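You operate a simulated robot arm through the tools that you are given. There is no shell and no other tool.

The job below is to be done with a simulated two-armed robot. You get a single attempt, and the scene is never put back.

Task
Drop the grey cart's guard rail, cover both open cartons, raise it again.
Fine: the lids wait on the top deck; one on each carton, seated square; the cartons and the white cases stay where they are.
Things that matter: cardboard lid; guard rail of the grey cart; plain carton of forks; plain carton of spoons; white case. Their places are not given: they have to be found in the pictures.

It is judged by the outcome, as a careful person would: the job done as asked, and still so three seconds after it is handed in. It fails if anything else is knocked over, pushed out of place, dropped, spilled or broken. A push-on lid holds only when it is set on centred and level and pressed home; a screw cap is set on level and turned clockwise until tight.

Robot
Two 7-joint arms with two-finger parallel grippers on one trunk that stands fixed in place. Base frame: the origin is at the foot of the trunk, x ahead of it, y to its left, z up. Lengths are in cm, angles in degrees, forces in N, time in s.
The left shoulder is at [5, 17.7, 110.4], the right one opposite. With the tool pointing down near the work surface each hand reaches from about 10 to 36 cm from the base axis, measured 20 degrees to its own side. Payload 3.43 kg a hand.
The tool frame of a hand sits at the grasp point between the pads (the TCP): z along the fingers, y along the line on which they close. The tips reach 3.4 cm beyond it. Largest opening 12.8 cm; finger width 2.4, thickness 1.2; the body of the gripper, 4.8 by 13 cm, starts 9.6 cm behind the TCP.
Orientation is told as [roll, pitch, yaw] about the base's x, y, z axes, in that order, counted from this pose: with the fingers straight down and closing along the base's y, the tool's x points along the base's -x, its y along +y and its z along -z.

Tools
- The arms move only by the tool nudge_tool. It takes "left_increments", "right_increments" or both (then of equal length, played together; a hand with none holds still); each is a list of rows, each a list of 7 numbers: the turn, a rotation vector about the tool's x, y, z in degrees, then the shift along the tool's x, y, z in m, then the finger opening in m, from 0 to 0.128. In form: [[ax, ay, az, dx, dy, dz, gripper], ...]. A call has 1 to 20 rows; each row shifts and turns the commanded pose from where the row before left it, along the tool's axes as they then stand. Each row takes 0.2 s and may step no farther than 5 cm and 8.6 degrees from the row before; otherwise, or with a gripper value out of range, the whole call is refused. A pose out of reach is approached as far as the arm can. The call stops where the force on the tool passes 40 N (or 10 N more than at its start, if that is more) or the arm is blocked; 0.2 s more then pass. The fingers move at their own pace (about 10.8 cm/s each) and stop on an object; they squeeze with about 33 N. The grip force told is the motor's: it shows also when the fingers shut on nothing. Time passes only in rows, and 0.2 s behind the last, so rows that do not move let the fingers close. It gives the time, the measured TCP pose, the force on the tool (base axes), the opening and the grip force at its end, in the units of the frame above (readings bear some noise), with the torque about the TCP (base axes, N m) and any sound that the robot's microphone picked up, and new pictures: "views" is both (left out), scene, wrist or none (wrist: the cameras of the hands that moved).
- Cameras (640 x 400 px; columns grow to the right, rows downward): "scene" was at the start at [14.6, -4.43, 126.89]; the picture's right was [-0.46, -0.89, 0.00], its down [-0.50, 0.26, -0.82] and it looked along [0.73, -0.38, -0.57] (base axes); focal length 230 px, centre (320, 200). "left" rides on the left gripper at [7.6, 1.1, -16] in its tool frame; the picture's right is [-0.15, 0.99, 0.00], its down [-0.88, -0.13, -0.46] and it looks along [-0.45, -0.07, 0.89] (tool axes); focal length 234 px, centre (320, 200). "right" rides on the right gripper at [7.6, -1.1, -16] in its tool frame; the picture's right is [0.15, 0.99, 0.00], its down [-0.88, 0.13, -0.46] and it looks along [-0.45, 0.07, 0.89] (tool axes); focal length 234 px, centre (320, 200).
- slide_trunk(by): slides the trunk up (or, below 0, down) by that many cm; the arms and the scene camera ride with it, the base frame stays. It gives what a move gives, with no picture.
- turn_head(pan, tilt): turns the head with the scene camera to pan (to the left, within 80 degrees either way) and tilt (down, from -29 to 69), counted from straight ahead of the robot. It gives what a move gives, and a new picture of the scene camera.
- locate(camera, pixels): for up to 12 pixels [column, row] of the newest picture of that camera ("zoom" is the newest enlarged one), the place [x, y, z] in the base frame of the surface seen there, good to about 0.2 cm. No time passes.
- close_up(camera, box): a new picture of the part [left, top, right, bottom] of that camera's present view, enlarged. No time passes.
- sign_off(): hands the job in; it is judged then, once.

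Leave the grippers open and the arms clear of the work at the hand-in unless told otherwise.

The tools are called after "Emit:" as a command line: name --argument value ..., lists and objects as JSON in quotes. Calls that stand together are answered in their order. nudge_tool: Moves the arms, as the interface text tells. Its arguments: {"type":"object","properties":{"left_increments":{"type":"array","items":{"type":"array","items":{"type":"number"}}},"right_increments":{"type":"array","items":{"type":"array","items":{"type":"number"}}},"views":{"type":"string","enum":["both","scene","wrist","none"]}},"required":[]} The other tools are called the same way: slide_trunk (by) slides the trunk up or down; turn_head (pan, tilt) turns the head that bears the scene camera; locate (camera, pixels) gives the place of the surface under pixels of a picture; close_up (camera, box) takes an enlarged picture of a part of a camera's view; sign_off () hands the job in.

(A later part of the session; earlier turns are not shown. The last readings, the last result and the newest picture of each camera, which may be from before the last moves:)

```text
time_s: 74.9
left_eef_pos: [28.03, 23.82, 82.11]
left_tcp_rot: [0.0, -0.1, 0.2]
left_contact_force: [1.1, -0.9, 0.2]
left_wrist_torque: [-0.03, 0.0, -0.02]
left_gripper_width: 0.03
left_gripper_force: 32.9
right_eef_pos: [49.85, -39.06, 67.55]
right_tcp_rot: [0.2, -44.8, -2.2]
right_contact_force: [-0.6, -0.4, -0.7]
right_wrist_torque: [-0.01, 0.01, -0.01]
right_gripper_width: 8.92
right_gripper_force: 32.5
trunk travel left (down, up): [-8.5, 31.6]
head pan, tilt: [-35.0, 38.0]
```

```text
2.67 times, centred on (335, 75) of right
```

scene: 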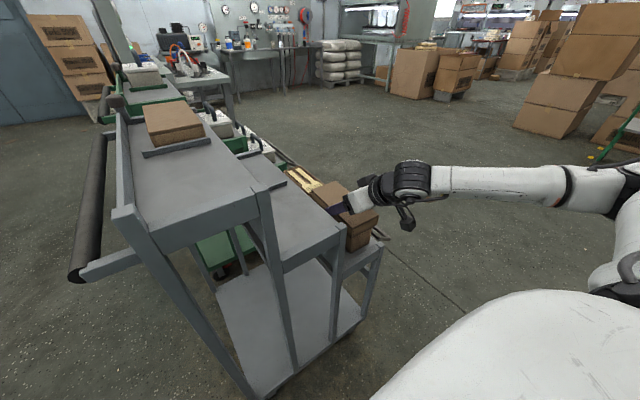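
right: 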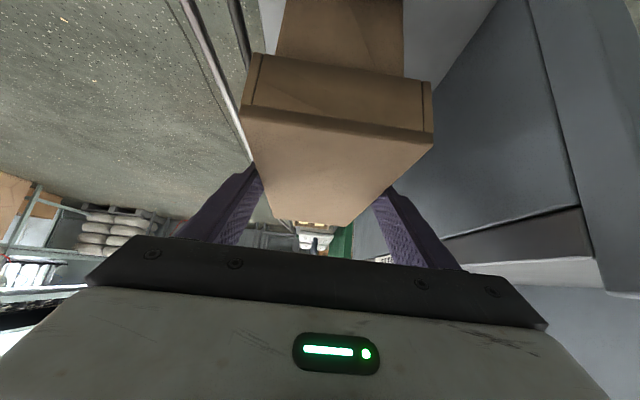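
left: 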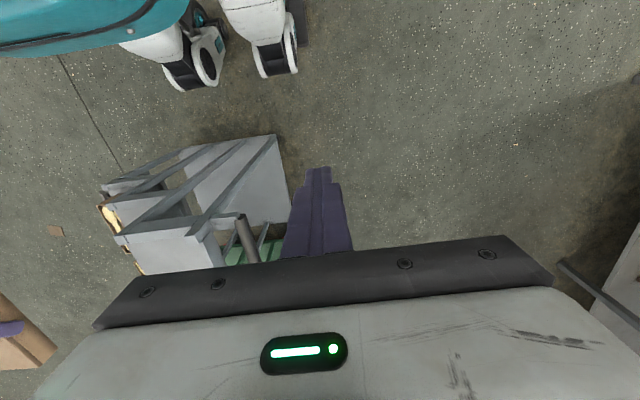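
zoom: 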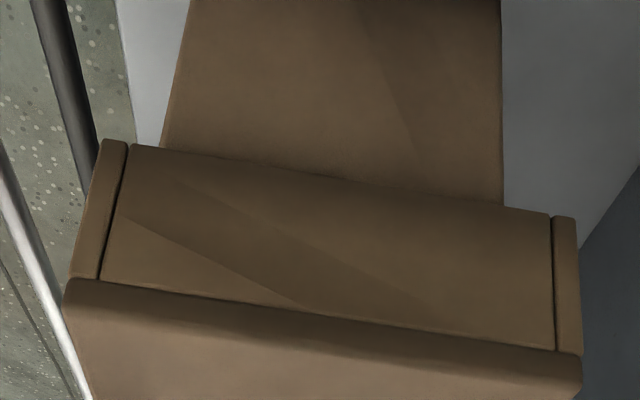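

There's no contact force, and the skirt is now just below the rim with the carton showing between the lid's side walls. The lid sits slightly to +y, so I'll shift −0.1 cm and lower 2 cm more, watching the force.

Emit:
nudge_tool --right_increments '[[0, 0, 0, 0, -0.0012, 0, 0.084], [0, 0, 0, 0.0035, 0, 0.0035, 0.084], [0, 0, 0, 0.0035, 0, 0.0035, 0.084], [0, 0, 0, 0.0035, 0, 0.0035, 0.084], [0, 0, 0, 0.0035, 0, 0.0035, 0.084]]' --views "both"

Emit:
close_up --camera "scene" --box '[295, 165, 385, 255]'

Emit:
close_up --camera "right" --box '[225, 0, 445, 150]'

```text
time_s: 76.1
left_eef_pos: [27.93, 23.8, 82.13]
left_tcp_rot: [0.0, -0.1, 0.2]
left_contact_force: [-0.1, 0.9, -0.4]
left_wrist_torque: [-0.01, 0.0, 0.01]
left_gripper_width: 0.01
left_gripper_force: 33.0
right_eef_pos: [49.63, -39.32, 65.52]
right_tcp_rot: [0.1, -44.9, -2.2]
right_contact_force: [-0.2, 0.1, -0.6]
right_wrist_torque: [0.02, -0.01, 0.0]
right_gripper_width: 8.92
right_gripper_force: 32.9
trunk travel left (down, up): [-8.5, 31.6]
head pan, tilt: [-35.0, 38.0]
```

scene: 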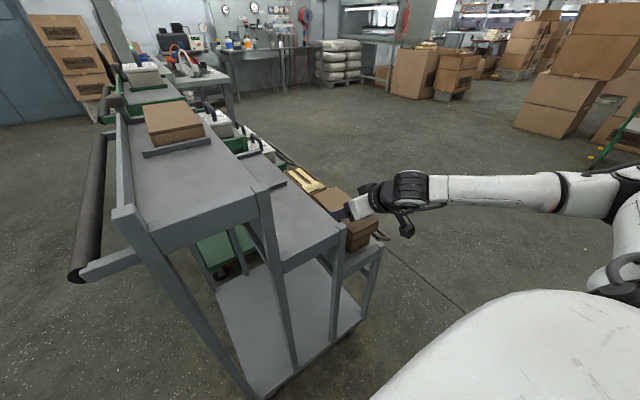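
right: 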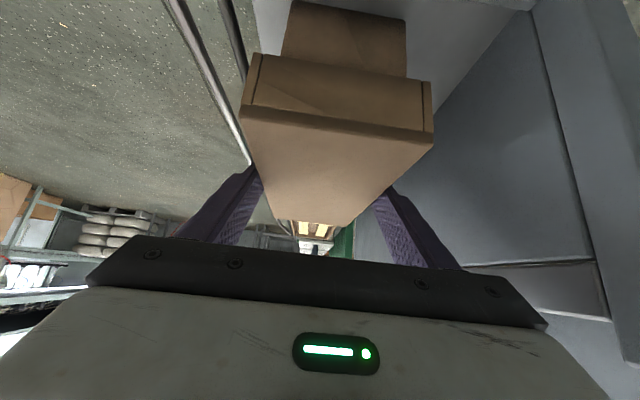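

```text
4.44 times, centred on (340, 210) of scene
```

zoom: 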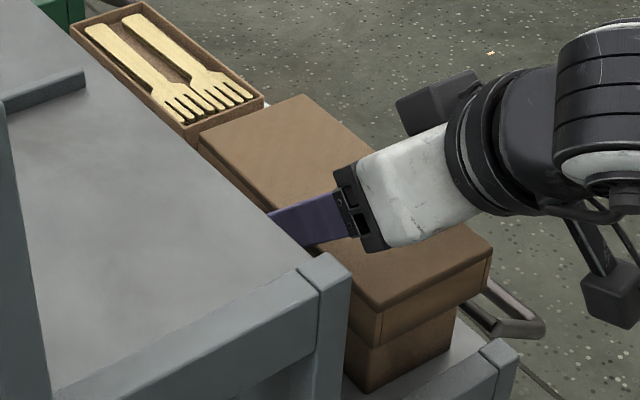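

```text
2.67 times, centred on (335, 75) of right
```

zoom: 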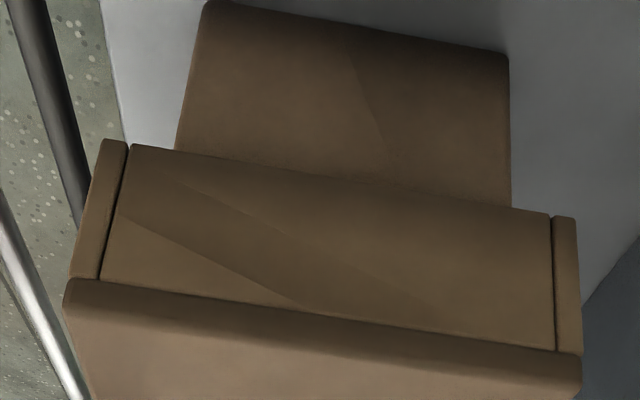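

Still zero force and the lid is centred within a millimetre or so (gaps 49 and 38 px). I'll lower another 1.2 cm in small steps until it meets the rim.

Emit:
nudge_tool --right_increments '[[0, 0, 0, 0, 0.0005, 0, 0.084], [0, 0, 0, 0.0018, 0, 0.0018, 0.084], [0, 0, 0, 0.0018, 0, 0.0018, 0.084], [0, 0, 0, 0.0018, 0, 0.0018, 0.084], [0, 0, 0, 0.0018, 0, 0.0018, 0.084], [0, 0, 0, 0.0014, 0, 0.0014, 0.084]]' --views "wrist"

```text
time_s: 77.5
left_eef_pos: [27.89, 23.9, 82.3]
left_tcp_rot: [-0.1, -0.2, 0.2]
left_contact_force: [-0.1, 0.5, -0.2]
left_wrist_torque: [-0.05, -0.01, 0.0]
left_gripper_width: 0.01
left_gripper_force: 33.5
right_eef_pos: [49.7, -39.27, 65.05]
right_tcp_rot: [-0.1, -45.4, -2.1]
right_contact_force: [-8.3, -0.3, 23.6]
right_wrist_torque: [0.17, 0.72, 0.02]
right_gripper_width: 8.93
right_gripper_force: 33.3
trunk travel left (down, up): [-8.5, 31.6]
head pan, tilt: [-35.0, 38.0]
```

right: 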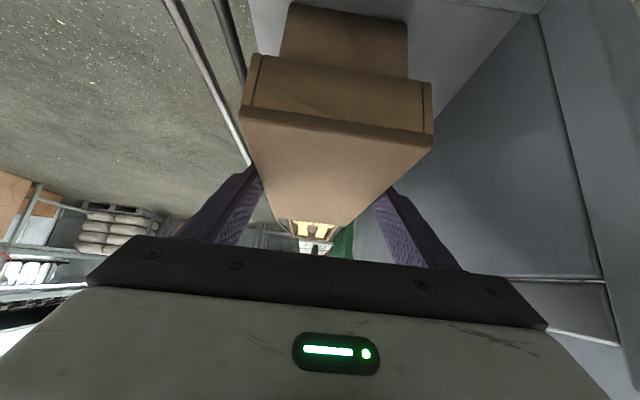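

Contact: the force reads 23.6 N upward at z=65.05. I'll look at the fit from the scene camera to see whether it is fully down and level.

Emit:
close_up --camera "scene" --box '[295, 165, 395, 265]'

Emit:
close_up --camera "right" --box '[225, 0, 445, 150]'

Emit:
locate --camera "right" --pixels '[[250, 118], [335, 132], [425, 143], [265, 165], [330, 165], [395, 175], [285, 210], [325, 212], [365, 205], [330, 145], [262, 62], [425, 88]]'

```text
4.00 times, centred on (345, 215) of scene
```

zoom: 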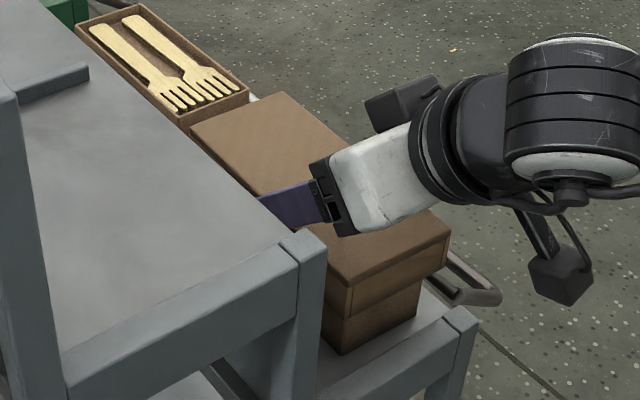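

```text
2.67 times, centred on (335, 75) of right
```

zoom: 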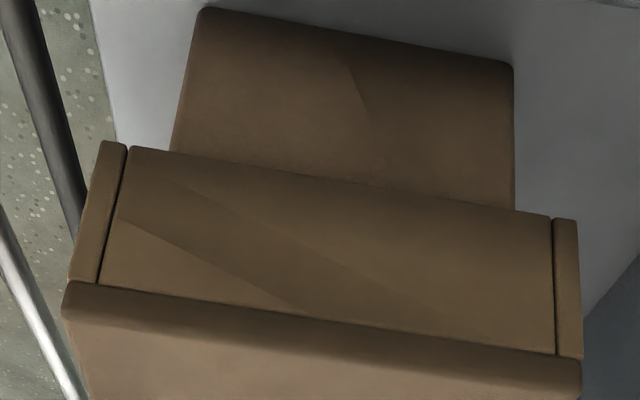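

```text
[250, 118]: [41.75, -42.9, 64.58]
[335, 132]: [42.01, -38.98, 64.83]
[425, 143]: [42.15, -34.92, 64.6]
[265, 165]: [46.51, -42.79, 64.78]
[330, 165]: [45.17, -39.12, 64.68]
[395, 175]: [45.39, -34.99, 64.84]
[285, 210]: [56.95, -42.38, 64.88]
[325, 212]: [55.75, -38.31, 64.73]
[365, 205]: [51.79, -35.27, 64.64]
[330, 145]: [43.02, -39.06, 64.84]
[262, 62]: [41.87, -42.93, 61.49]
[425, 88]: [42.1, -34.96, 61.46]
```

The lid top is level at z≈64.75, and its lower edge at 61.5. No sound has been reported yet, so I'll press a little further down while still holding it.

Emit:
nudge_tool --right_increments '[[0, 0, 0, 0.0014, 0, 0.0014, 0.084], [0, 0, 0, 0.0014, 0, 0.0014, 0.084], [0, 0, 0, 0, 0, 0, 0.084]]' --views "wrist"

```text
time_s: 78.3
left_eef_pos: [27.81, 23.67, 82.23]
left_tcp_rot: [-0.2, -0.3, 0.2]
left_contact_force: [0.6, 0.0, -0.5]
left_wrist_torque: [0.0, -0.01, 0.01]
left_gripper_width: 0.0
left_gripper_force: 32.4
right_eef_pos: [49.9, -39.18, 64.87]
right_tcp_rot: [-0.1, -45.8, -2.1]
right_contact_force: [-7.0, -2.6, 36.1]
right_wrist_torque: [-0.06, -0.05, 0.18]
right_gripper_width: 8.95
right_gripper_force: 32.9
trunk travel left (down, up): [-8.5, 31.6]
head pan, tilt: [-35.0, 38.0]
```

right: 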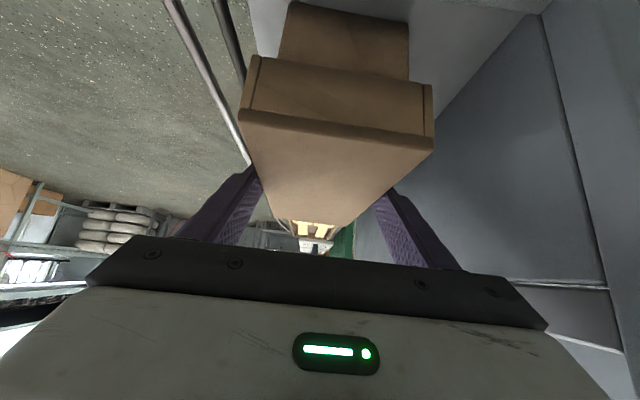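

Force is 36 N at z=64.87 with no further travel, so the lid is down on the rim. I'll unload by easing the command up about 0.8 cm, then open the fingers.

Emit:
nudge_tool --right_increments '[[0, 0, 0, -0.003, 0, -0.003, 0.084], [0, 0, 0, -0.003, 0, -0.003, 0.084], [0, 0, 0, 0, 0, 0, 0.1], [0, 0, 0, 0, 0, 0, 0.11], [0, 0, 0, 0, 0, 0, 0.11]]' --views "both"

Emit:
close_up --camera "right" --box '[225, 0, 445, 240]'

```text
time_s: 79.5
left_eef_pos: [28.01, 23.68, 82.22]
left_tcp_rot: [0.0, 0.0, 0.2]
left_contact_force: [0.0, 0.1, 1.8]
left_wrist_torque: [0.01, 0.01, -0.02]
left_gripper_width: 0.01
left_gripper_force: 33.0
right_eef_pos: [49.74, -39.29, 64.79]
right_tcp_rot: [0.1, -44.7, -2.3]
right_contact_force: [-0.8, 0.3, 0.2]
right_wrist_torque: [-0.01, 0.0, -0.04]
right_gripper_width: 11.01
right_gripper_force: 0.0
trunk travel left (down, up): [-8.5, 31.6]
head pan, tilt: [-35.0, 38.0]
```

scene: 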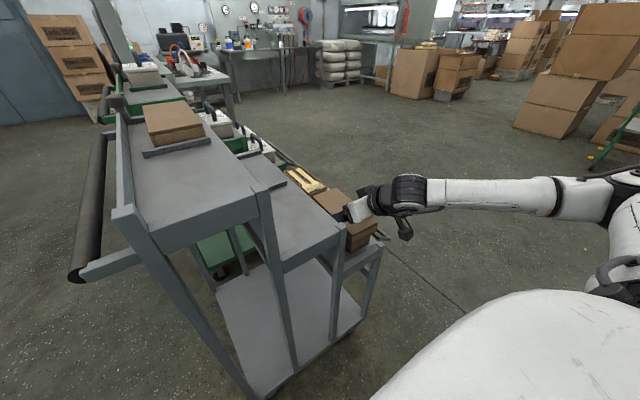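
right: 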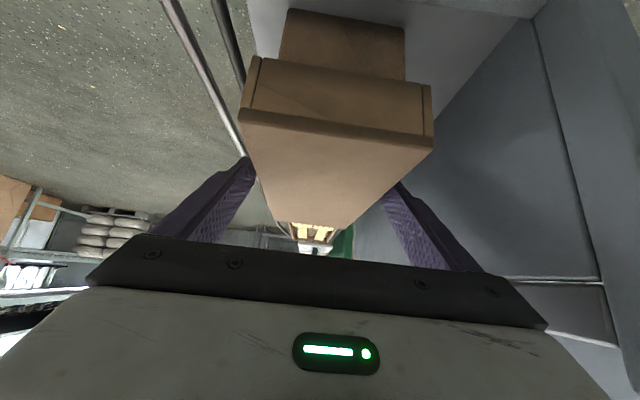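

```text
1.67 times, centred on (335, 120) of right
```

zoom: 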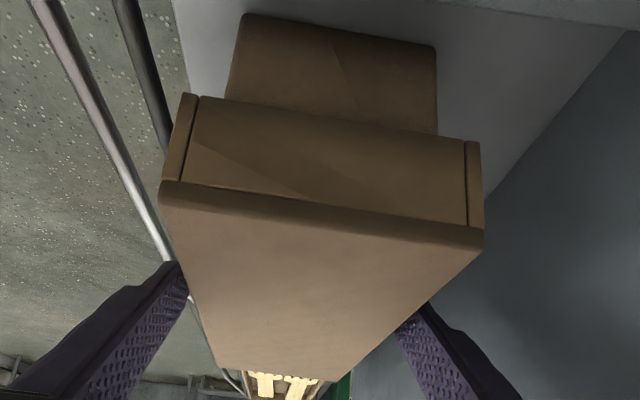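

The lid is released and sits in place. I'll raise the hand straight up 12 cm and measure how it sits.

Emit:
nudge_tool --right_increments '[[0, 0, 0, -0.0141, 0, -0.0141, 0.11], [0, 0, 0, -0.0283, 0, -0.0283, 0.11], [0, 0, 0, -0.0283, 0, -0.0283, 0.11], [0, 0, 0, -0.0141, 0, -0.0141, 0.11]]' --views "both"

Emit:
close_up --camera "scene" --box '[295, 165, 395, 265]'

Emit:
close_up --camera "right" --box '[225, 0, 445, 240]'

```text
time_s: 80.5
left_eef_pos: [28.03, 23.7, 82.15]
left_tcp_rot: [-0.1, 0.0, 0.2]
left_contact_force: [0.2, 0.1, 0.2]
left_wrist_torque: [-0.01, 0.02, 0.02]
left_gripper_width: 0.04
left_gripper_force: 33.1
right_eef_pos: [49.62, -39.49, 76.61]
right_tcp_rot: [0.1, -44.7, -2.3]
right_contact_force: [-0.5, 0.3, 0.4]
right_wrist_torque: [-0.01, -0.02, -0.01]
right_gripper_width: 11.01
right_gripper_force: 0.1
trunk travel left (down, up): [-8.5, 31.6]
head pan, tilt: [-35.0, 38.0]
```

scene: 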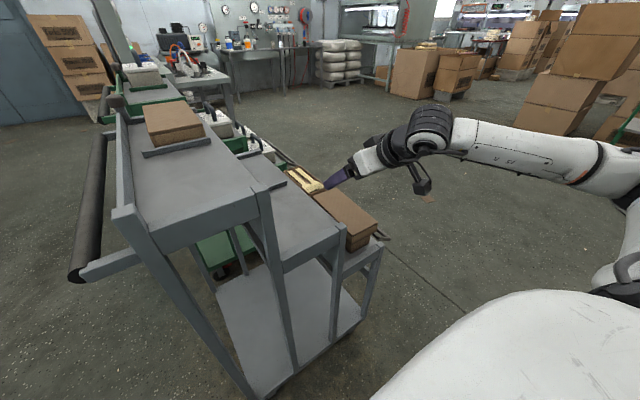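
right: 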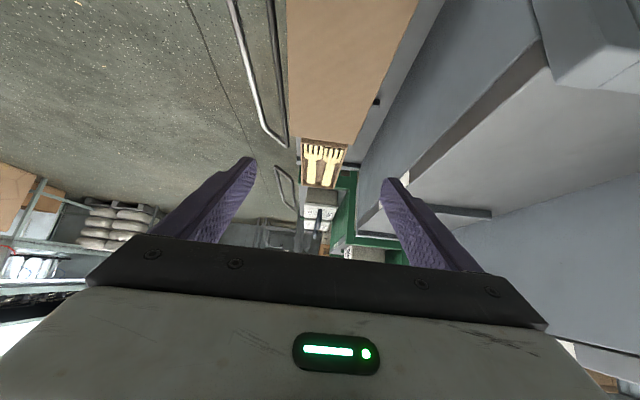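

```text
4.00 times, centred on (345, 215) of scene
```

zoom: 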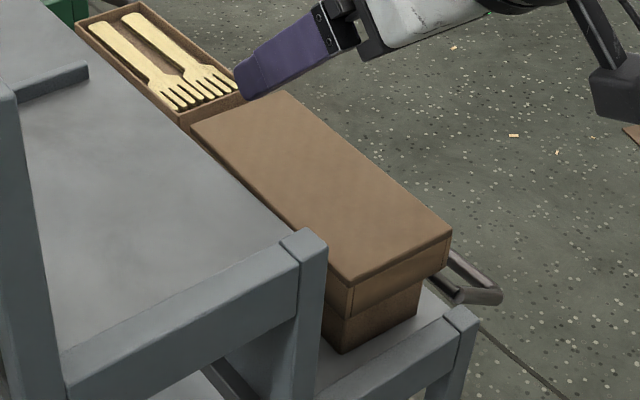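

```text
1.67 times, centred on (335, 120) of right
```

zoom: 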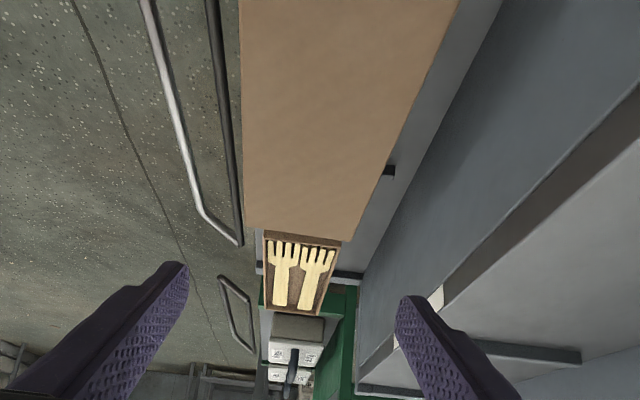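

Emit:
locate --camera "zoom" --pixels '[[198, 122], [282, 94], [445, 232], [350, 274], [320, 180], [260, 130], [400, 225], [355, 300], [440, 262], [345, 335], [410, 305], [270, 215]]'

Emit:
locate --camera "scene" --pixels '[[330, 200], [345, 210], [360, 222], [320, 195], [340, 200], [365, 215], [300, 185], [352, 247]]'

```text
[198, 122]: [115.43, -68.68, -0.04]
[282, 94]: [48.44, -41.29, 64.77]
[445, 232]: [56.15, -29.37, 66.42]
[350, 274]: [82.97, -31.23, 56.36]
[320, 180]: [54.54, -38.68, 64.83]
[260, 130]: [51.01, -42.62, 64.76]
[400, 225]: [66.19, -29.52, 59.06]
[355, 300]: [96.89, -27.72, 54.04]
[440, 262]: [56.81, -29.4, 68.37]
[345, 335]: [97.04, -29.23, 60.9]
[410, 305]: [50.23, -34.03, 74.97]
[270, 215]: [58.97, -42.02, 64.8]
```

```text
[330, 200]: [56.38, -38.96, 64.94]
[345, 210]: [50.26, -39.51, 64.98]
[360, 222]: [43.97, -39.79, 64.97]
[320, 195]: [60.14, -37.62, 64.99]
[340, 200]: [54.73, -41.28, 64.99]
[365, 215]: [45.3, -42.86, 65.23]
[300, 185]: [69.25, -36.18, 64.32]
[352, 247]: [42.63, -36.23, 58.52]
```

The lid top reads level at z≈64.8–65.0 and the carton has not moved. The rim is about 64.05, so to be sure it is home I'll close the fingers and press on the lid's centre from above, down to just short of contact first.

Emit:
nudge_tool --right_increments '[[0, 0, 0, 0, 0.002, 0, 0], [0, 0, 0, 0, 0, 0, 0], [0, 0, 0, 0, 0, 0, 0], [0, 0, 0, 0.0265, 0, 0.0265, 0], [0, 0, 0, 0.0265, 0, 0.0265, 0]]' --views "both"

Emit:
close_up --camera "scene" --box '[295, 165, 395, 265]'

```text
time_s: 81.7
left_eef_pos: [28.0, 23.64, 82.17]
left_tcp_rot: [0.0, 0.1, 0.2]
left_contact_force: [-0.8, -0.3, -0.9]
left_wrist_torque: [-0.02, 0.0, -0.03]
left_gripper_width: 0.02
left_gripper_force: 32.8
right_eef_pos: [49.79, -39.16, 69.18]
right_tcp_rot: [0.2, -45.0, -2.3]
right_contact_force: [0.1, -0.4, -0.2]
right_wrist_torque: [0.01, 0.01, 0.0]
right_gripper_width: 0.0
right_gripper_force: 33.4
trunk travel left (down, up): [-8.5, 31.6]
head pan, tilt: [-35.0, 38.0]
```

scene: 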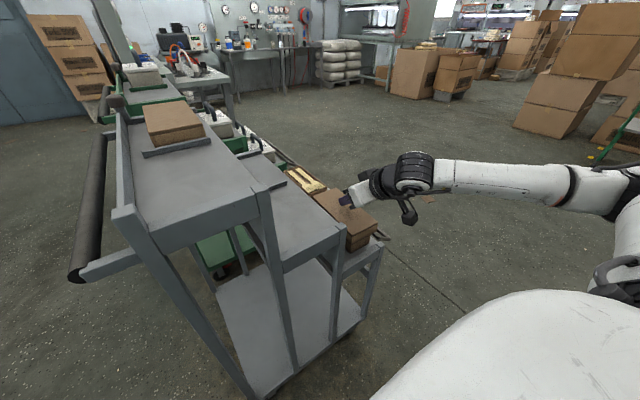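
right: 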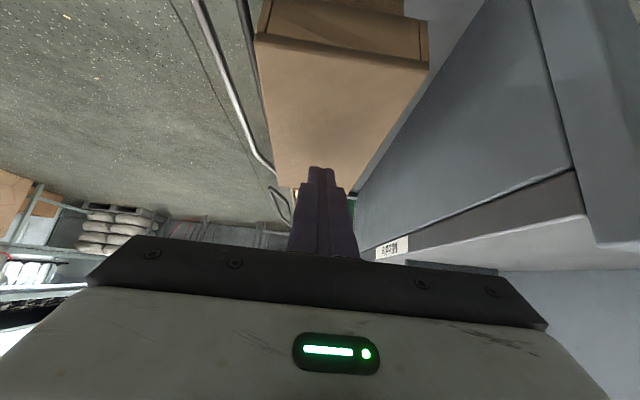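

```text
4.00 times, centred on (345, 215) of scene
```

zoom: 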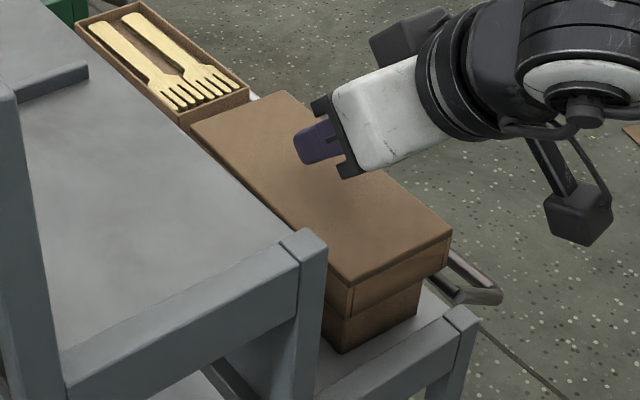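

The closed fingertips are just above the lid's centre. I'll press down in small steps.

Emit:
nudge_tool --right_increments '[[0, 0, 0, 0.0028, 0, 0.0028, 0], [0, 0, 0, 0.0028, 0, 0.0028, 0], [0, 0, 0, 0.0018, 0, 0.0018, 0], [0, 0, 0, 0.0018, 0, 0.0018, 0], [0, 0, 0, 0.0018, 0, 0.0018, 0], [0, 0, 0, 0.0018, 0, 0.0018, 0], [0, 0, 0, 0, 0, 0, 0]]' --views "wrist"

```text
time_s: 83.3
left_eef_pos: [27.94, 23.85, 82.22]
left_tcp_rot: [-0.1, -0.1, 0.2]
left_contact_force: [-0.4, -0.1, -0.1]
left_wrist_torque: [-0.04, -0.02, 0.02]
left_gripper_width: 0.0
left_gripper_force: 32.8
right_eef_pos: [49.87, -39.02, 67.97]
right_tcp_rot: [-0.1, -45.2, -2.1]
right_contact_force: [-2.3, -4.8, 18.6]
right_wrist_torque: [-0.12, -0.18, -0.11]
right_gripper_width: 0.02
right_gripper_force: 32.7
trunk travel left (down, up): [-8.5, 31.6]
head pan, tilt: [-35.0, 38.0]
```

right: 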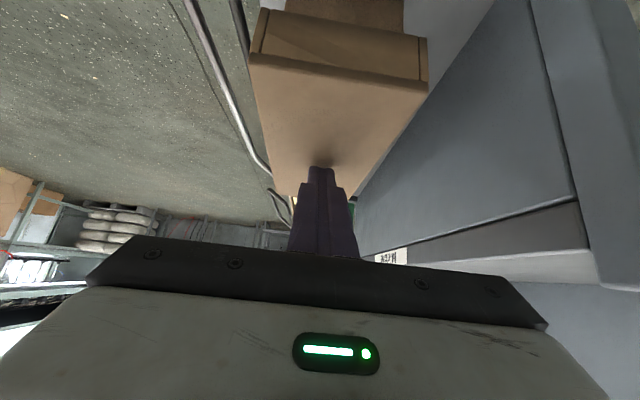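

Contact is at z≈68.0 with 18.6 N, so the lid top is at 64.7. I'll press a bit more, staying under 40 N.

Emit:
nudge_tool --right_increments '[[0, 0, 0, 0.0015, 0, 0.0015, 0], [0, 0, 0, 0.0015, 0, 0.0015, 0], [0, 0, 0, 0.001, 0, 0.001, 0], [0, 0, 0, 0, 0, 0, 0]]' --views "none"

```text
time_s: 84.1
left_eef_pos: [27.9, 23.7, 82.24]
left_tcp_rot: [0.0, -0.1, 0.2]
left_contact_force: [0.5, 0.4, -0.2]
left_wrist_torque: [-0.03, -0.01, 0.0]
left_gripper_width: 0.0
left_gripper_force: 32.9
right_eef_pos: [50.13, -38.98, 68.06]
right_tcp_rot: [-0.1, -46.1, -1.9]
right_contact_force: [2.8, 2.1, 9.1]
right_wrist_torque: [0.0, -0.26, 0.05]
right_gripper_width: 0.04
right_gripper_force: 33.0
trunk travel left (down, up): [-8.5, 31.6]
head pan, tilt: [-35.0, 38.0]
stopped in row 3 (right hand): the force on the tool passed its limit at 42 N (the readings are from after the stop); the commanded pose is now the measured one
```

At 42 N the lid does not move any further (z=68.06), so it is pressed home. I'll lift the hand and check that the lid is level and square.

Emit:
nudge_tool --right_increments '[[0, 0, 0, -0.0283, 0, -0.0283, 0], [0, 0, 0, -0.0283, 0, -0.0283, 0], [0, 0, 0, -0.0283, 0, -0.0283, 0], [0, 0, 0, -0.0283, 0, -0.0283, 0], [0, 0, 0, -0.0283, 0, -0.0283, 0.04]]' --views "both"

Emit:
close_up --camera "scene" --box '[295, 165, 395, 265]'

```text
time_s: 85.3
left_eef_pos: [28.07, 23.68, 82.16]
left_tcp_rot: [0.0, 0.0, 0.2]
left_contact_force: [-0.6, 0.8, 0.2]
left_wrist_torque: [0.0, -0.02, 0.04]
left_gripper_width: 0.0
left_gripper_force: 33.3
right_eef_pos: [49.47, -39.37, 87.95]
right_tcp_rot: [-0.1, -45.6, -2.2]
right_contact_force: [-0.1, 0.8, 0.1]
right_wrist_torque: [-0.03, 0.01, -0.02]
right_gripper_width: 3.97
right_gripper_force: 0.0
trunk travel left (down, up): [-8.5, 31.6]
head pan, tilt: [-35.0, 38.0]
```

scene: 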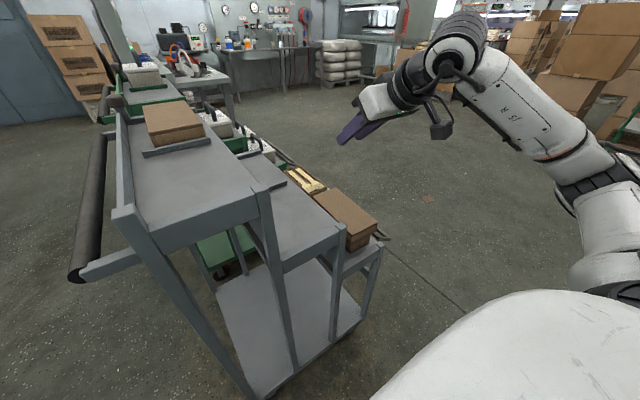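
right: 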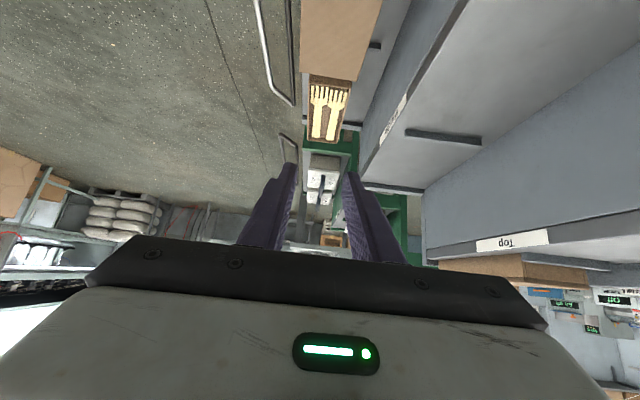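

```text
4.00 times, centred on (345, 215) of scene
```

zoom: 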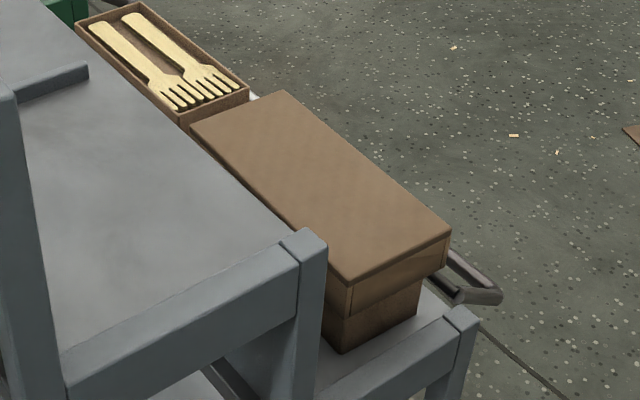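

Emit:
locate --camera "zoom" --pixels '[[200, 122], [282, 97], [440, 232], [350, 272], [320, 180], [260, 130], [400, 225], [355, 300], [440, 262], [345, 335], [410, 305], [280, 185]]'

```text
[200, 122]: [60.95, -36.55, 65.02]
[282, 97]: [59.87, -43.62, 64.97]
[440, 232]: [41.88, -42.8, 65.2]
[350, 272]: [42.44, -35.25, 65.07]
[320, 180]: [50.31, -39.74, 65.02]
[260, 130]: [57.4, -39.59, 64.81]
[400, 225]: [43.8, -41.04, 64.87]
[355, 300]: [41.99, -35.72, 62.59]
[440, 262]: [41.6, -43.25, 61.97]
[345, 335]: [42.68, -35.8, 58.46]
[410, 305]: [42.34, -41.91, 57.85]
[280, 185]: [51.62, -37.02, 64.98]
```

The first lid is level (64.8–65.2), and the near carton's face is still at x≈42.5. Now the second lid. First I'll test whether the right hand reaches the far carton at pitch −45, moving above it to x≈70, z≈80.

Emit:
nudge_tool --right_increments '[[0, 0, 0, -0.0184, 0.0016, 0.041, 0.06], [0, 0, 0, -0.0184, 0.0016, 0.041, 0.06], [0, 0, 0, -0.0184, 0.0016, 0.041, 0.06], [0, 0, 0, -0.0184, 0.0016, 0.041, 0.06], [0, 0, 0, -0.0184, 0.0016, 0.041, 0.06]]' --views "both"

```text
time_s: 86.5
left_eef_pos: [28.04, 23.65, 82.18]
left_tcp_rot: [0.0, 0.0, 0.2]
left_contact_force: [-0.2, 0.2, 0.2]
left_wrist_torque: [-0.02, -0.02, -0.01]
left_gripper_width: 0.01
left_gripper_force: 32.9
right_eef_pos: [71.12, -39.11, 80.19]
right_tcp_rot: [-0.1, -45.7, -2.1]
right_contact_force: [-0.5, 0.2, 0.2]
right_wrist_torque: [0.01, 0.0, -0.02]
right_gripper_width: 6.0
right_gripper_force: 0.0
trunk travel left (down, up): [-8.5, 31.6]
head pan, tilt: [-35.0, 38.0]
```

scene: 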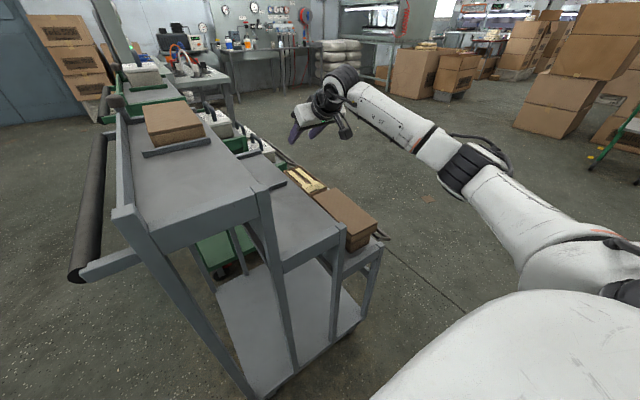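
right: 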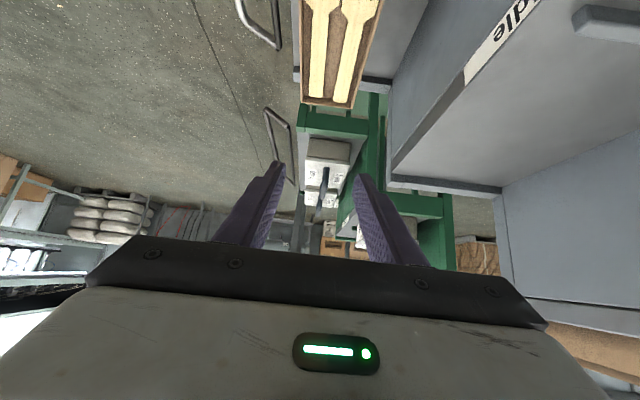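

That reached (71.1, −39.1, 80.2) without trouble. I'll also test the lower end, down to z≈70.

Emit:
nudge_tool --right_increments '[[0, 0, 0, 0.025, 0, 0.0222, 0.06], [0, 0, 0, 0.025, 0, 0.0222, 0.06], [0, 0, 0, 0.025, 0, 0.0222, 0.06]]' --views "wrist"

```text
time_s: 87.3
left_eef_pos: [27.83, 23.68, 82.17]
left_tcp_rot: [0.0, 0.0, 0.3]
left_contact_force: [-0.2, 0.1, -1.0]
left_wrist_torque: [0.02, 0.01, -0.01]
left_gripper_width: 0.0
left_gripper_force: 33.1
right_eef_pos: [70.57, -39.15, 69.85]
right_tcp_rot: [-0.2, -45.5, -2.1]
right_contact_force: [0.6, 0.5, -0.6]
right_wrist_torque: [0.03, -0.02, 0.02]
right_gripper_width: 6.01
right_gripper_force: 0.0
trunk travel left (down, up): [-8.5, 31.6]
head pan, tilt: [-35.0, 38.0]
```

right: 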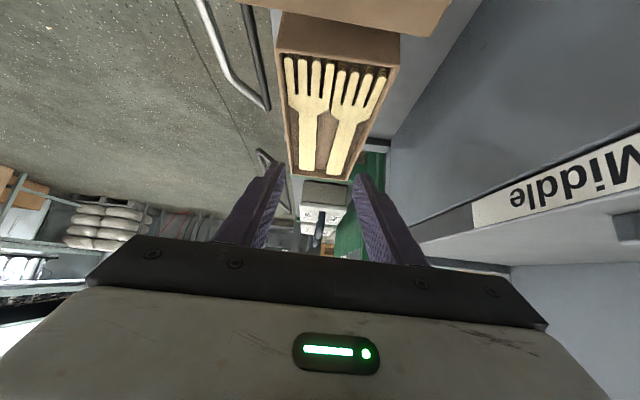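

Reach to the far carton is fine, and this is a good view of its rim. I'll zoom and measure the fork carton from here.

Emit:
close_up --camera "right" --box '[255, 0, 425, 200]'

```text
2.00 times, centred on (340, 100) of right
```

zoom: 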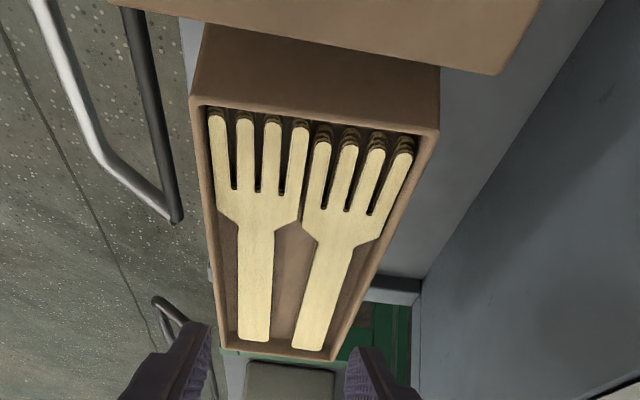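

Emit:
locate --camera "zoom" --pixels '[[194, 110], [199, 170], [206, 230], [212, 290], [219, 340], [435, 140], [410, 195], [384, 250], [360, 300], [337, 350], [250, 106], [400, 128]]'

Emit:
locate --camera "zoom" --pixels '[[205, 70], [260, 70], [320, 80], [380, 90], [430, 95], [436, 100], [198, 80], [250, 354], [290, 358], [320, 112], [215, 345], [335, 357]]'

```text
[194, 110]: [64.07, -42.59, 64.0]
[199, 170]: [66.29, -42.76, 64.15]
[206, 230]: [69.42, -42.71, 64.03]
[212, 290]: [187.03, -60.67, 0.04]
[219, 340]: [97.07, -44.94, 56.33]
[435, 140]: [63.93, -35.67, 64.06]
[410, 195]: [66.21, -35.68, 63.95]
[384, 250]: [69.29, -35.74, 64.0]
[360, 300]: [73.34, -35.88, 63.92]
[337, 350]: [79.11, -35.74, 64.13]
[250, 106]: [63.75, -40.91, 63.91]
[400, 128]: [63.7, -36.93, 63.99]
```

```text
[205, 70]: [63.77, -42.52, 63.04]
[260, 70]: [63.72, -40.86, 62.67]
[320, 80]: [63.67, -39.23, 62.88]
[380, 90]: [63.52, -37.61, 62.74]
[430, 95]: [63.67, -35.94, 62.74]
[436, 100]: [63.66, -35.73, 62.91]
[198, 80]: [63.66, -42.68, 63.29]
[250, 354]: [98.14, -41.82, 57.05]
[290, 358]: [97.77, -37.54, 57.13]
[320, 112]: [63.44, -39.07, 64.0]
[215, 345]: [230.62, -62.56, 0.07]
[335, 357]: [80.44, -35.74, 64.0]
```

The fork carton's near face is at x≈63.65, its sides at y≈−42.75 and −35.6 (centre about −39.2), rim z=64.0, and yaw about 0. Now I'll withdraw the right hand up and back so the left arm can fetch the far lid.

Emit:
nudge_tool --right_increments '[[0, 0, 0, -0.0283, 0, -0.0283, 0.06], [0, 0, 0, -0.0283, 0, -0.0283, 0.06], [0, 0, 0, -0.0283, 0, -0.0283, 0.06], [0, 0, 0, 0.0224, -0.0165, -0.0365, 0.06], [0, 0, 0, 0.0224, -0.0165, -0.0365, 0.06], [0, 0, 0, 0.0224, -0.0165, -0.0365, 0.06], [0, 0, 0, 0.0224, -0.0165, -0.0365, 0.06], [0, 0, 0, 0.0224, -0.0165, -0.0365, 0.06], [0, 0, 0, 0.0224, -0.0165, -0.0365, 0.06]]' --views "none"

Emit:
slide_trunk --by 24

Emit:
turn_head --pan -20 --tilt 40

```text
time_s: 89.3
left_eef_pos: [28.06, 23.66, 82.13]
left_tcp_rot: [0.0, 0.0, 0.3]
left_contact_force: [0.7, 0.5, 0.6]
left_wrist_torque: [0.02, 0.04, -0.01]
left_gripper_width: 0.0
left_gripper_force: 32.9
right_eef_pos: [44.59, -48.14, 87.36]
right_tcp_rot: [-0.2, -45.6, -1.9]
right_contact_force: [1.1, 0.4, -0.4]
right_wrist_torque: [-0.01, -0.02, -0.04]
right_gripper_width: 6.01
right_gripper_force: 0.1
trunk travel left (down, up): [-8.5, 31.6]
head pan, tilt: [-35.0, 38.0]
```

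```text
time_s: 91.8
left_eef_pos: [27.99, 23.69, 106.16]
left_tcp_rot: [0.0, 0.0, 0.2]
left_contact_force: [0.4, 0.1, 0.1]
left_wrist_torque: [-0.02, -0.01, 0.0]
left_gripper_width: 0.0
left_gripper_force: 33.1
right_eef_pos: [44.62, -48.22, 111.41]
right_tcp_rot: [-0.1, -45.7, -2.1]
right_contact_force: [0.6, -0.1, -0.4]
right_wrist_torque: [0.02, -0.01, -0.02]
right_gripper_width: 5.99
right_gripper_force: 0.0
trunk travel left (down, up): [-32.5, 7.6]
head pan, tilt: [-35.0, 38.0]
```

```text
time_s: 92.6
left_eef_pos: [27.94, 23.79, 106.17]
left_tcp_rot: [0.1, -0.1, 0.1]
left_contact_force: [0.8, -0.1, 0.5]
left_wrist_torque: [-0.01, 0.01, 0.04]
left_gripper_width: 0.0
left_gripper_force: 33.1
right_eef_pos: [44.67, -48.32, 111.33]
right_tcp_rot: [-0.1, -45.6, -2.2]
right_contact_force: [0.1, -0.9, -0.2]
right_wrist_torque: [0.01, -0.01, -0.01]
right_gripper_width: 6.0
right_gripper_force: 0.1
trunk travel left (down, up): [-32.5, 7.6]
head pan, tilt: [-20.0, 40.0]
```

scene: 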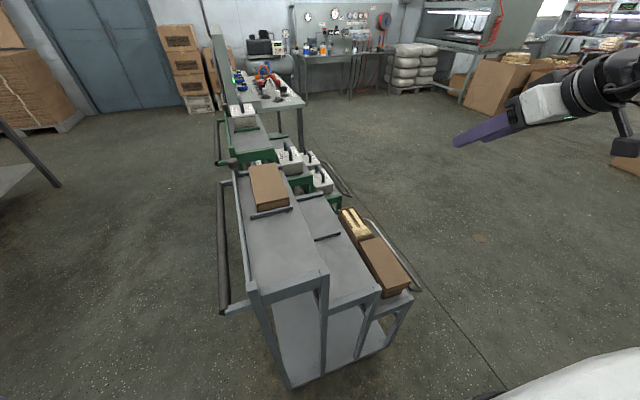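

The near carton is closed and the far lid waits at x 62.5–81. I'll pitch the left hand −45, open it to 11 cm, and carry it above the lids' deck toward (58, −7.6, 106).

Emit:
nudge_tool --left_increments '[[0, -7.5, 0, 0, 0, 0, 0.11], [0, -7.5, 0, 0, 0, 0, 0.11], [0, -7.5, 0, 0, 0, 0, 0.11], [0, -7.5, 0, 0, 0, 0, 0.11], [0, -7.5, 0, 0, 0, 0, 0.11], [0, -7.5, 0, 0, 0, 0, 0.11], [0, 0, 0, -0.0236, -0.0348, 0.0236, 0.11], [0, 0, 0, -0.0236, -0.0348, 0.0236, 0.11], [0, 0, 0, -0.0236, -0.0348, 0.0236, 0.11], [0, 0, 0, -0.0236, -0.0348, 0.0236, 0.11], [0, 0, 0, -0.0236, -0.0348, 0.0236, 0.11], [0, 0, 0, -0.0236, -0.0348, 0.0236, 0.11], [0, 0, 0, -0.0236, -0.0348, 0.0236, 0.11], [0, 0, 0, -0.0236, -0.0348, 0.0236, 0.11], [0, 0, 0, -0.0236, -0.0348, 0.0236, 0.11]]' --views "both"

```text
time_s: 95.8
left_eef_pos: [67.33, -8.06, 114.73]
left_tcp_rot: [0.0, -45.0, 0.0]
left_contact_force: [0.7, 0.0, -0.4]
left_wrist_torque: [0.0, 0.04, 0.01]
left_gripper_width: 11.02
left_gripper_force: 0.0
left hand out of reach, approached as far as the arm can: row 2, 3, 4, 5, 6
right_eef_pos: [44.64, -48.33, 111.4]
right_tcp_rot: [0.1, -45.7, -2.2]
right_contact_force: [0.2, -0.8, -0.6]
right_wrist_torque: [-0.01, 0.0, 0.0]
right_gripper_width: 5.99
right_gripper_force: 0.0
trunk travel left (down, up): [-32.5, 7.6]
head pan, tilt: [-20.0, 40.0]
```

scene: 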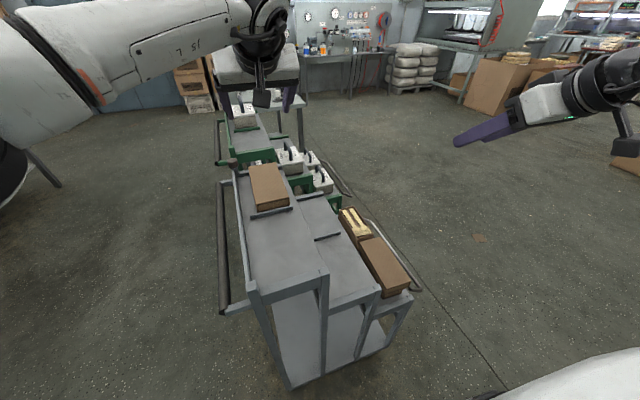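
left: 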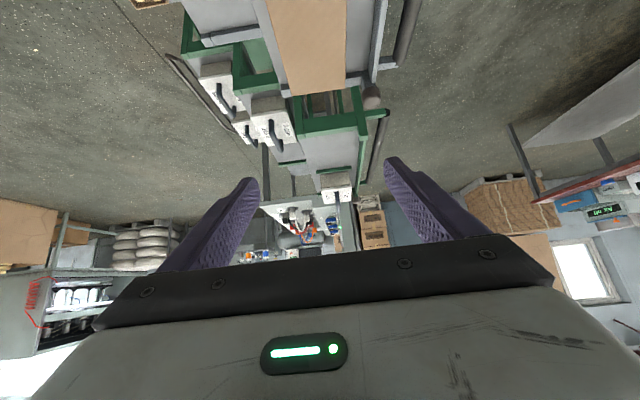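

The left hand is at (67.3, −8.1, 114.7) and reaches well. I'll descend toward the far lid, to about (69.5, −7.6, 98).

Emit:
nudge_tool --left_increments '[[0, 0, 0, 0.0262, 0.0011, 0.034, 0.11], [0, 0, 0, 0.0262, 0.0011, 0.034, 0.11], [0, 0, 0, 0.0262, 0.0011, 0.034, 0.11], [0, 0, 0, 0.0262, 0.0011, 0.034, 0.11]]' --views "both"

```text
time_s: 96.8
left_eef_pos: [69.8, -7.21, 98.1]
left_tcp_rot: [-0.1, -45.0, 0.3]
left_contact_force: [0.1, -0.5, 0.0]
left_wrist_torque: [-0.04, -0.01, 0.01]
left_gripper_width: 10.99
left_gripper_force: 0.0
right_eef_pos: [44.75, -48.29, 111.46]
right_tcp_rot: [-0.2, -45.6, -2.1]
right_contact_force: [-0.4, 0.3, -0.7]
right_wrist_torque: [0.03, 0.01, 0.0]
right_gripper_width: 6.01
right_gripper_force: 0.0
trunk travel left (down, up): [-32.5, 7.6]
head pan, tilt: [-20.0, 40.0]
```

scene: 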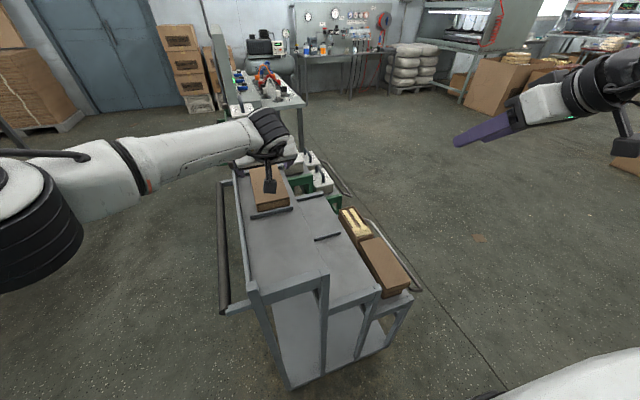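
left: 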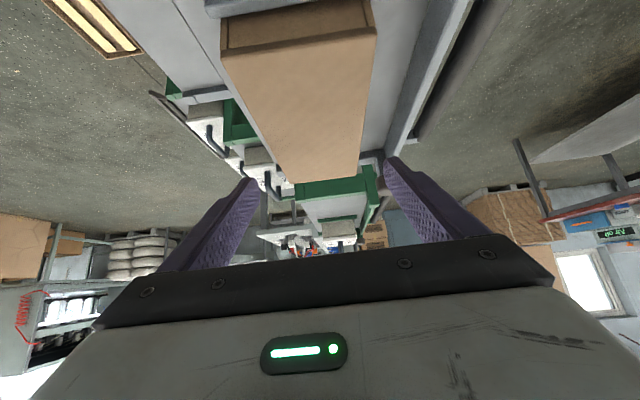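

The left hand is right above the far lid. I'll check the lid's sides and front in the left wrist picture before going down.

Emit:
locate --camera "left" --pixels '[[226, 60], [372, 40], [250, 110], [368, 80], [270, 150], [358, 130], [300, 60], [300, 38], [395, 100], [405, 110], [300, 170], [340, 175]]'

```text
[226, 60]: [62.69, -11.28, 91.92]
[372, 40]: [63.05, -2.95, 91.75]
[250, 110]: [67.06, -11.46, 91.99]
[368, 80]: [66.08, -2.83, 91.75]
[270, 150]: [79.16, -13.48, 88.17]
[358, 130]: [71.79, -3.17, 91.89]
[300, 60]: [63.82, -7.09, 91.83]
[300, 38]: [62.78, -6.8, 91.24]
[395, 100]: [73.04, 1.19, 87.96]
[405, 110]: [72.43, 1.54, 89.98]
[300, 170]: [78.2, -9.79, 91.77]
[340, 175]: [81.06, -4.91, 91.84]
```

In the left arm's frame the lid's centre is y≈−7.2, matching the TCP. I'll descend to z≈92 with the tips just above the deck.

Emit:
nudge_tool --left_increments '[[0, 0, 0, 0.0137, 0, 0.0148, 0.11], [0, 0, 0, 0.0137, 0, 0.0148, 0.11], [0, 0, 0, 0.0137, 0, 0.0148, 0.11]]' --views "both"

```text
time_s: 97.6
left_eef_pos: [69.92, -7.38, 91.8]
left_tcp_rot: [-0.1, -45.0, 0.3]
left_contact_force: [0.2, -0.2, 0.0]
left_wrist_torque: [-0.01, -0.01, -0.04]
left_gripper_width: 10.99
left_gripper_force: 0.1
right_eef_pos: [44.54, -48.29, 111.37]
right_tcp_rot: [-0.2, -45.6, -2.1]
right_contact_force: [0.0, -0.4, 0.6]
right_wrist_torque: [0.0, 0.01, 0.01]
right_gripper_width: 6.02
right_gripper_force: 0.0
trunk travel left (down, up): [-32.5, 7.6]
head pan, tilt: [-20.0, 40.0]
```

scene: 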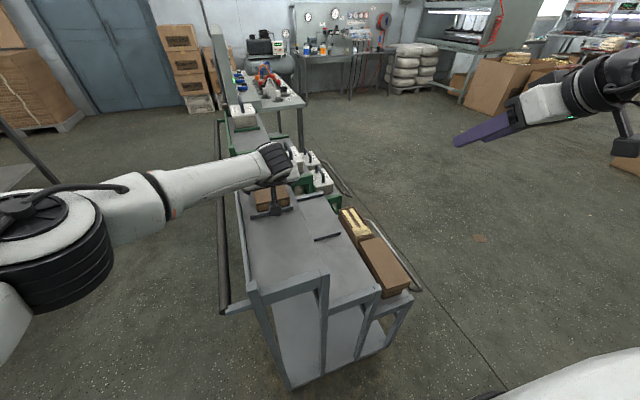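
left: 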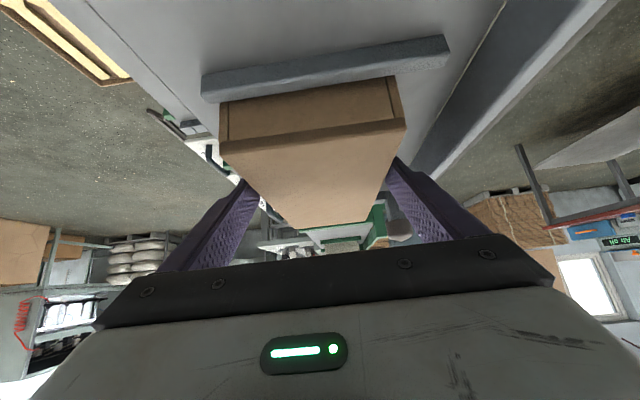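

The fingers straddle the far lid and nothing touches. I'll close gently and lift it 6 cm.

Emit:
nudge_tool --left_increments '[[0, 0, 0, 0, 0, 0, 0.1], [0, 0, 0, 0, 0, 0, 0.092], [0, 0, 0, 0, 0, 0, 0.088], [0, 0, 0, 0, 0, 0, 0.084], [0, 0, 0, 0, 0, 0, 0.084], [0, 0, 0, -0.0106, 0, -0.0106, 0.084], [0, 0, 0, -0.0159, 0, -0.0159, 0.084], [0, 0, 0, -0.0159, 0, -0.0159, 0.084]]' --views "both"

```text
time_s: 99.4
left_eef_pos: [69.88, -7.24, 97.83]
left_tcp_rot: [-0.1, -44.9, 0.3]
left_contact_force: [0.3, 0.2, 0.2]
left_wrist_torque: [-0.01, 0.0, -0.01]
left_gripper_width: 8.94
left_gripper_force: 33.2
right_eef_pos: [44.59, -48.27, 111.3]
right_tcp_rot: [-0.1, -45.6, -2.0]
right_contact_force: [0.5, -1.6, 0.3]
right_wrist_torque: [-0.01, 0.02, -0.01]
right_gripper_width: 6.02
right_gripper_force: 0.0
trunk travel left (down, up): [-32.5, 7.6]
head pan, tilt: [-20.0, 40.0]
```

scene: 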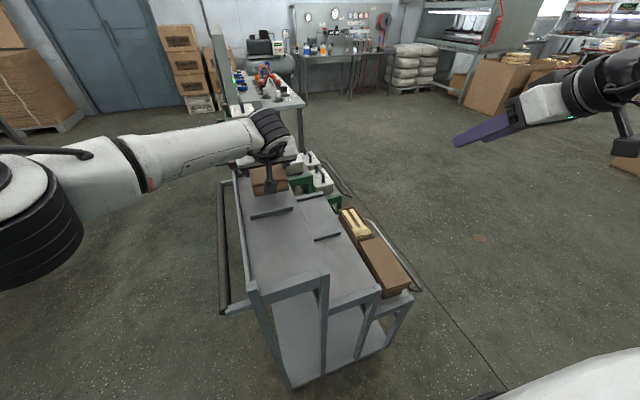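
left: 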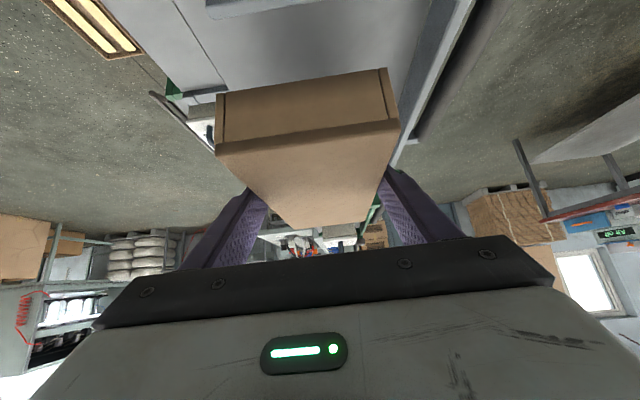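

The lid is held at 8.94 cm and lifted. I'll bring it back to the near place (lid centre x≈51.2) and as far as y≈−11.5 if the left arm reaches that.

Emit:
nudge_tool --left_increments '[[0, 0, 0, 0.0296, -0.0046, -0.0296, 0.084], [0, 0, 0, 0.0296, -0.0046, -0.0296, 0.084], [0, 0, 0, 0.0296, -0.0046, -0.0296, 0.084], [0, 0, 0, 0.0296, -0.0046, -0.0296, 0.084], [0, 0, 0, 0.0296, -0.0046, -0.0296, 0.084], [0, 0, 0, 0, -0.01, 0, 0.084], [0, 0, 0, 0, -0.01, 0, 0.084]]' --views "both"

```text
time_s: 101.0
left_eef_pos: [48.9, -11.65, 98.19]
left_tcp_rot: [-0.1, -45.1, 0.2]
left_contact_force: [0.1, 0.6, -0.1]
left_wrist_torque: [-0.04, -0.03, 0.02]
left_gripper_width: 8.94
left_gripper_force: 33.5
right_eef_pos: [44.65, -48.3, 111.38]
right_tcp_rot: [-0.1, -45.7, -2.1]
right_contact_force: [-0.2, 0.1, 0.5]
right_wrist_torque: [-0.01, -0.02, -0.01]
right_gripper_width: 6.01
right_gripper_force: 0.1
trunk travel left (down, up): [-32.5, 7.6]
head pan, tilt: [-20.0, 40.0]
```

scene: 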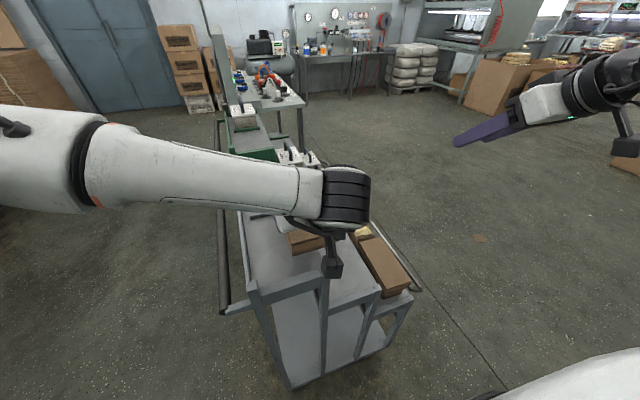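
left: 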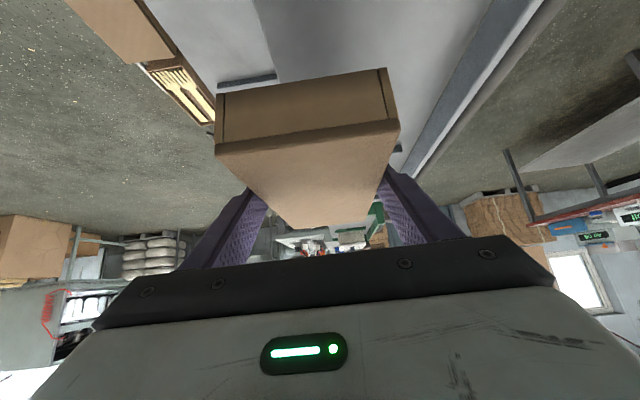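

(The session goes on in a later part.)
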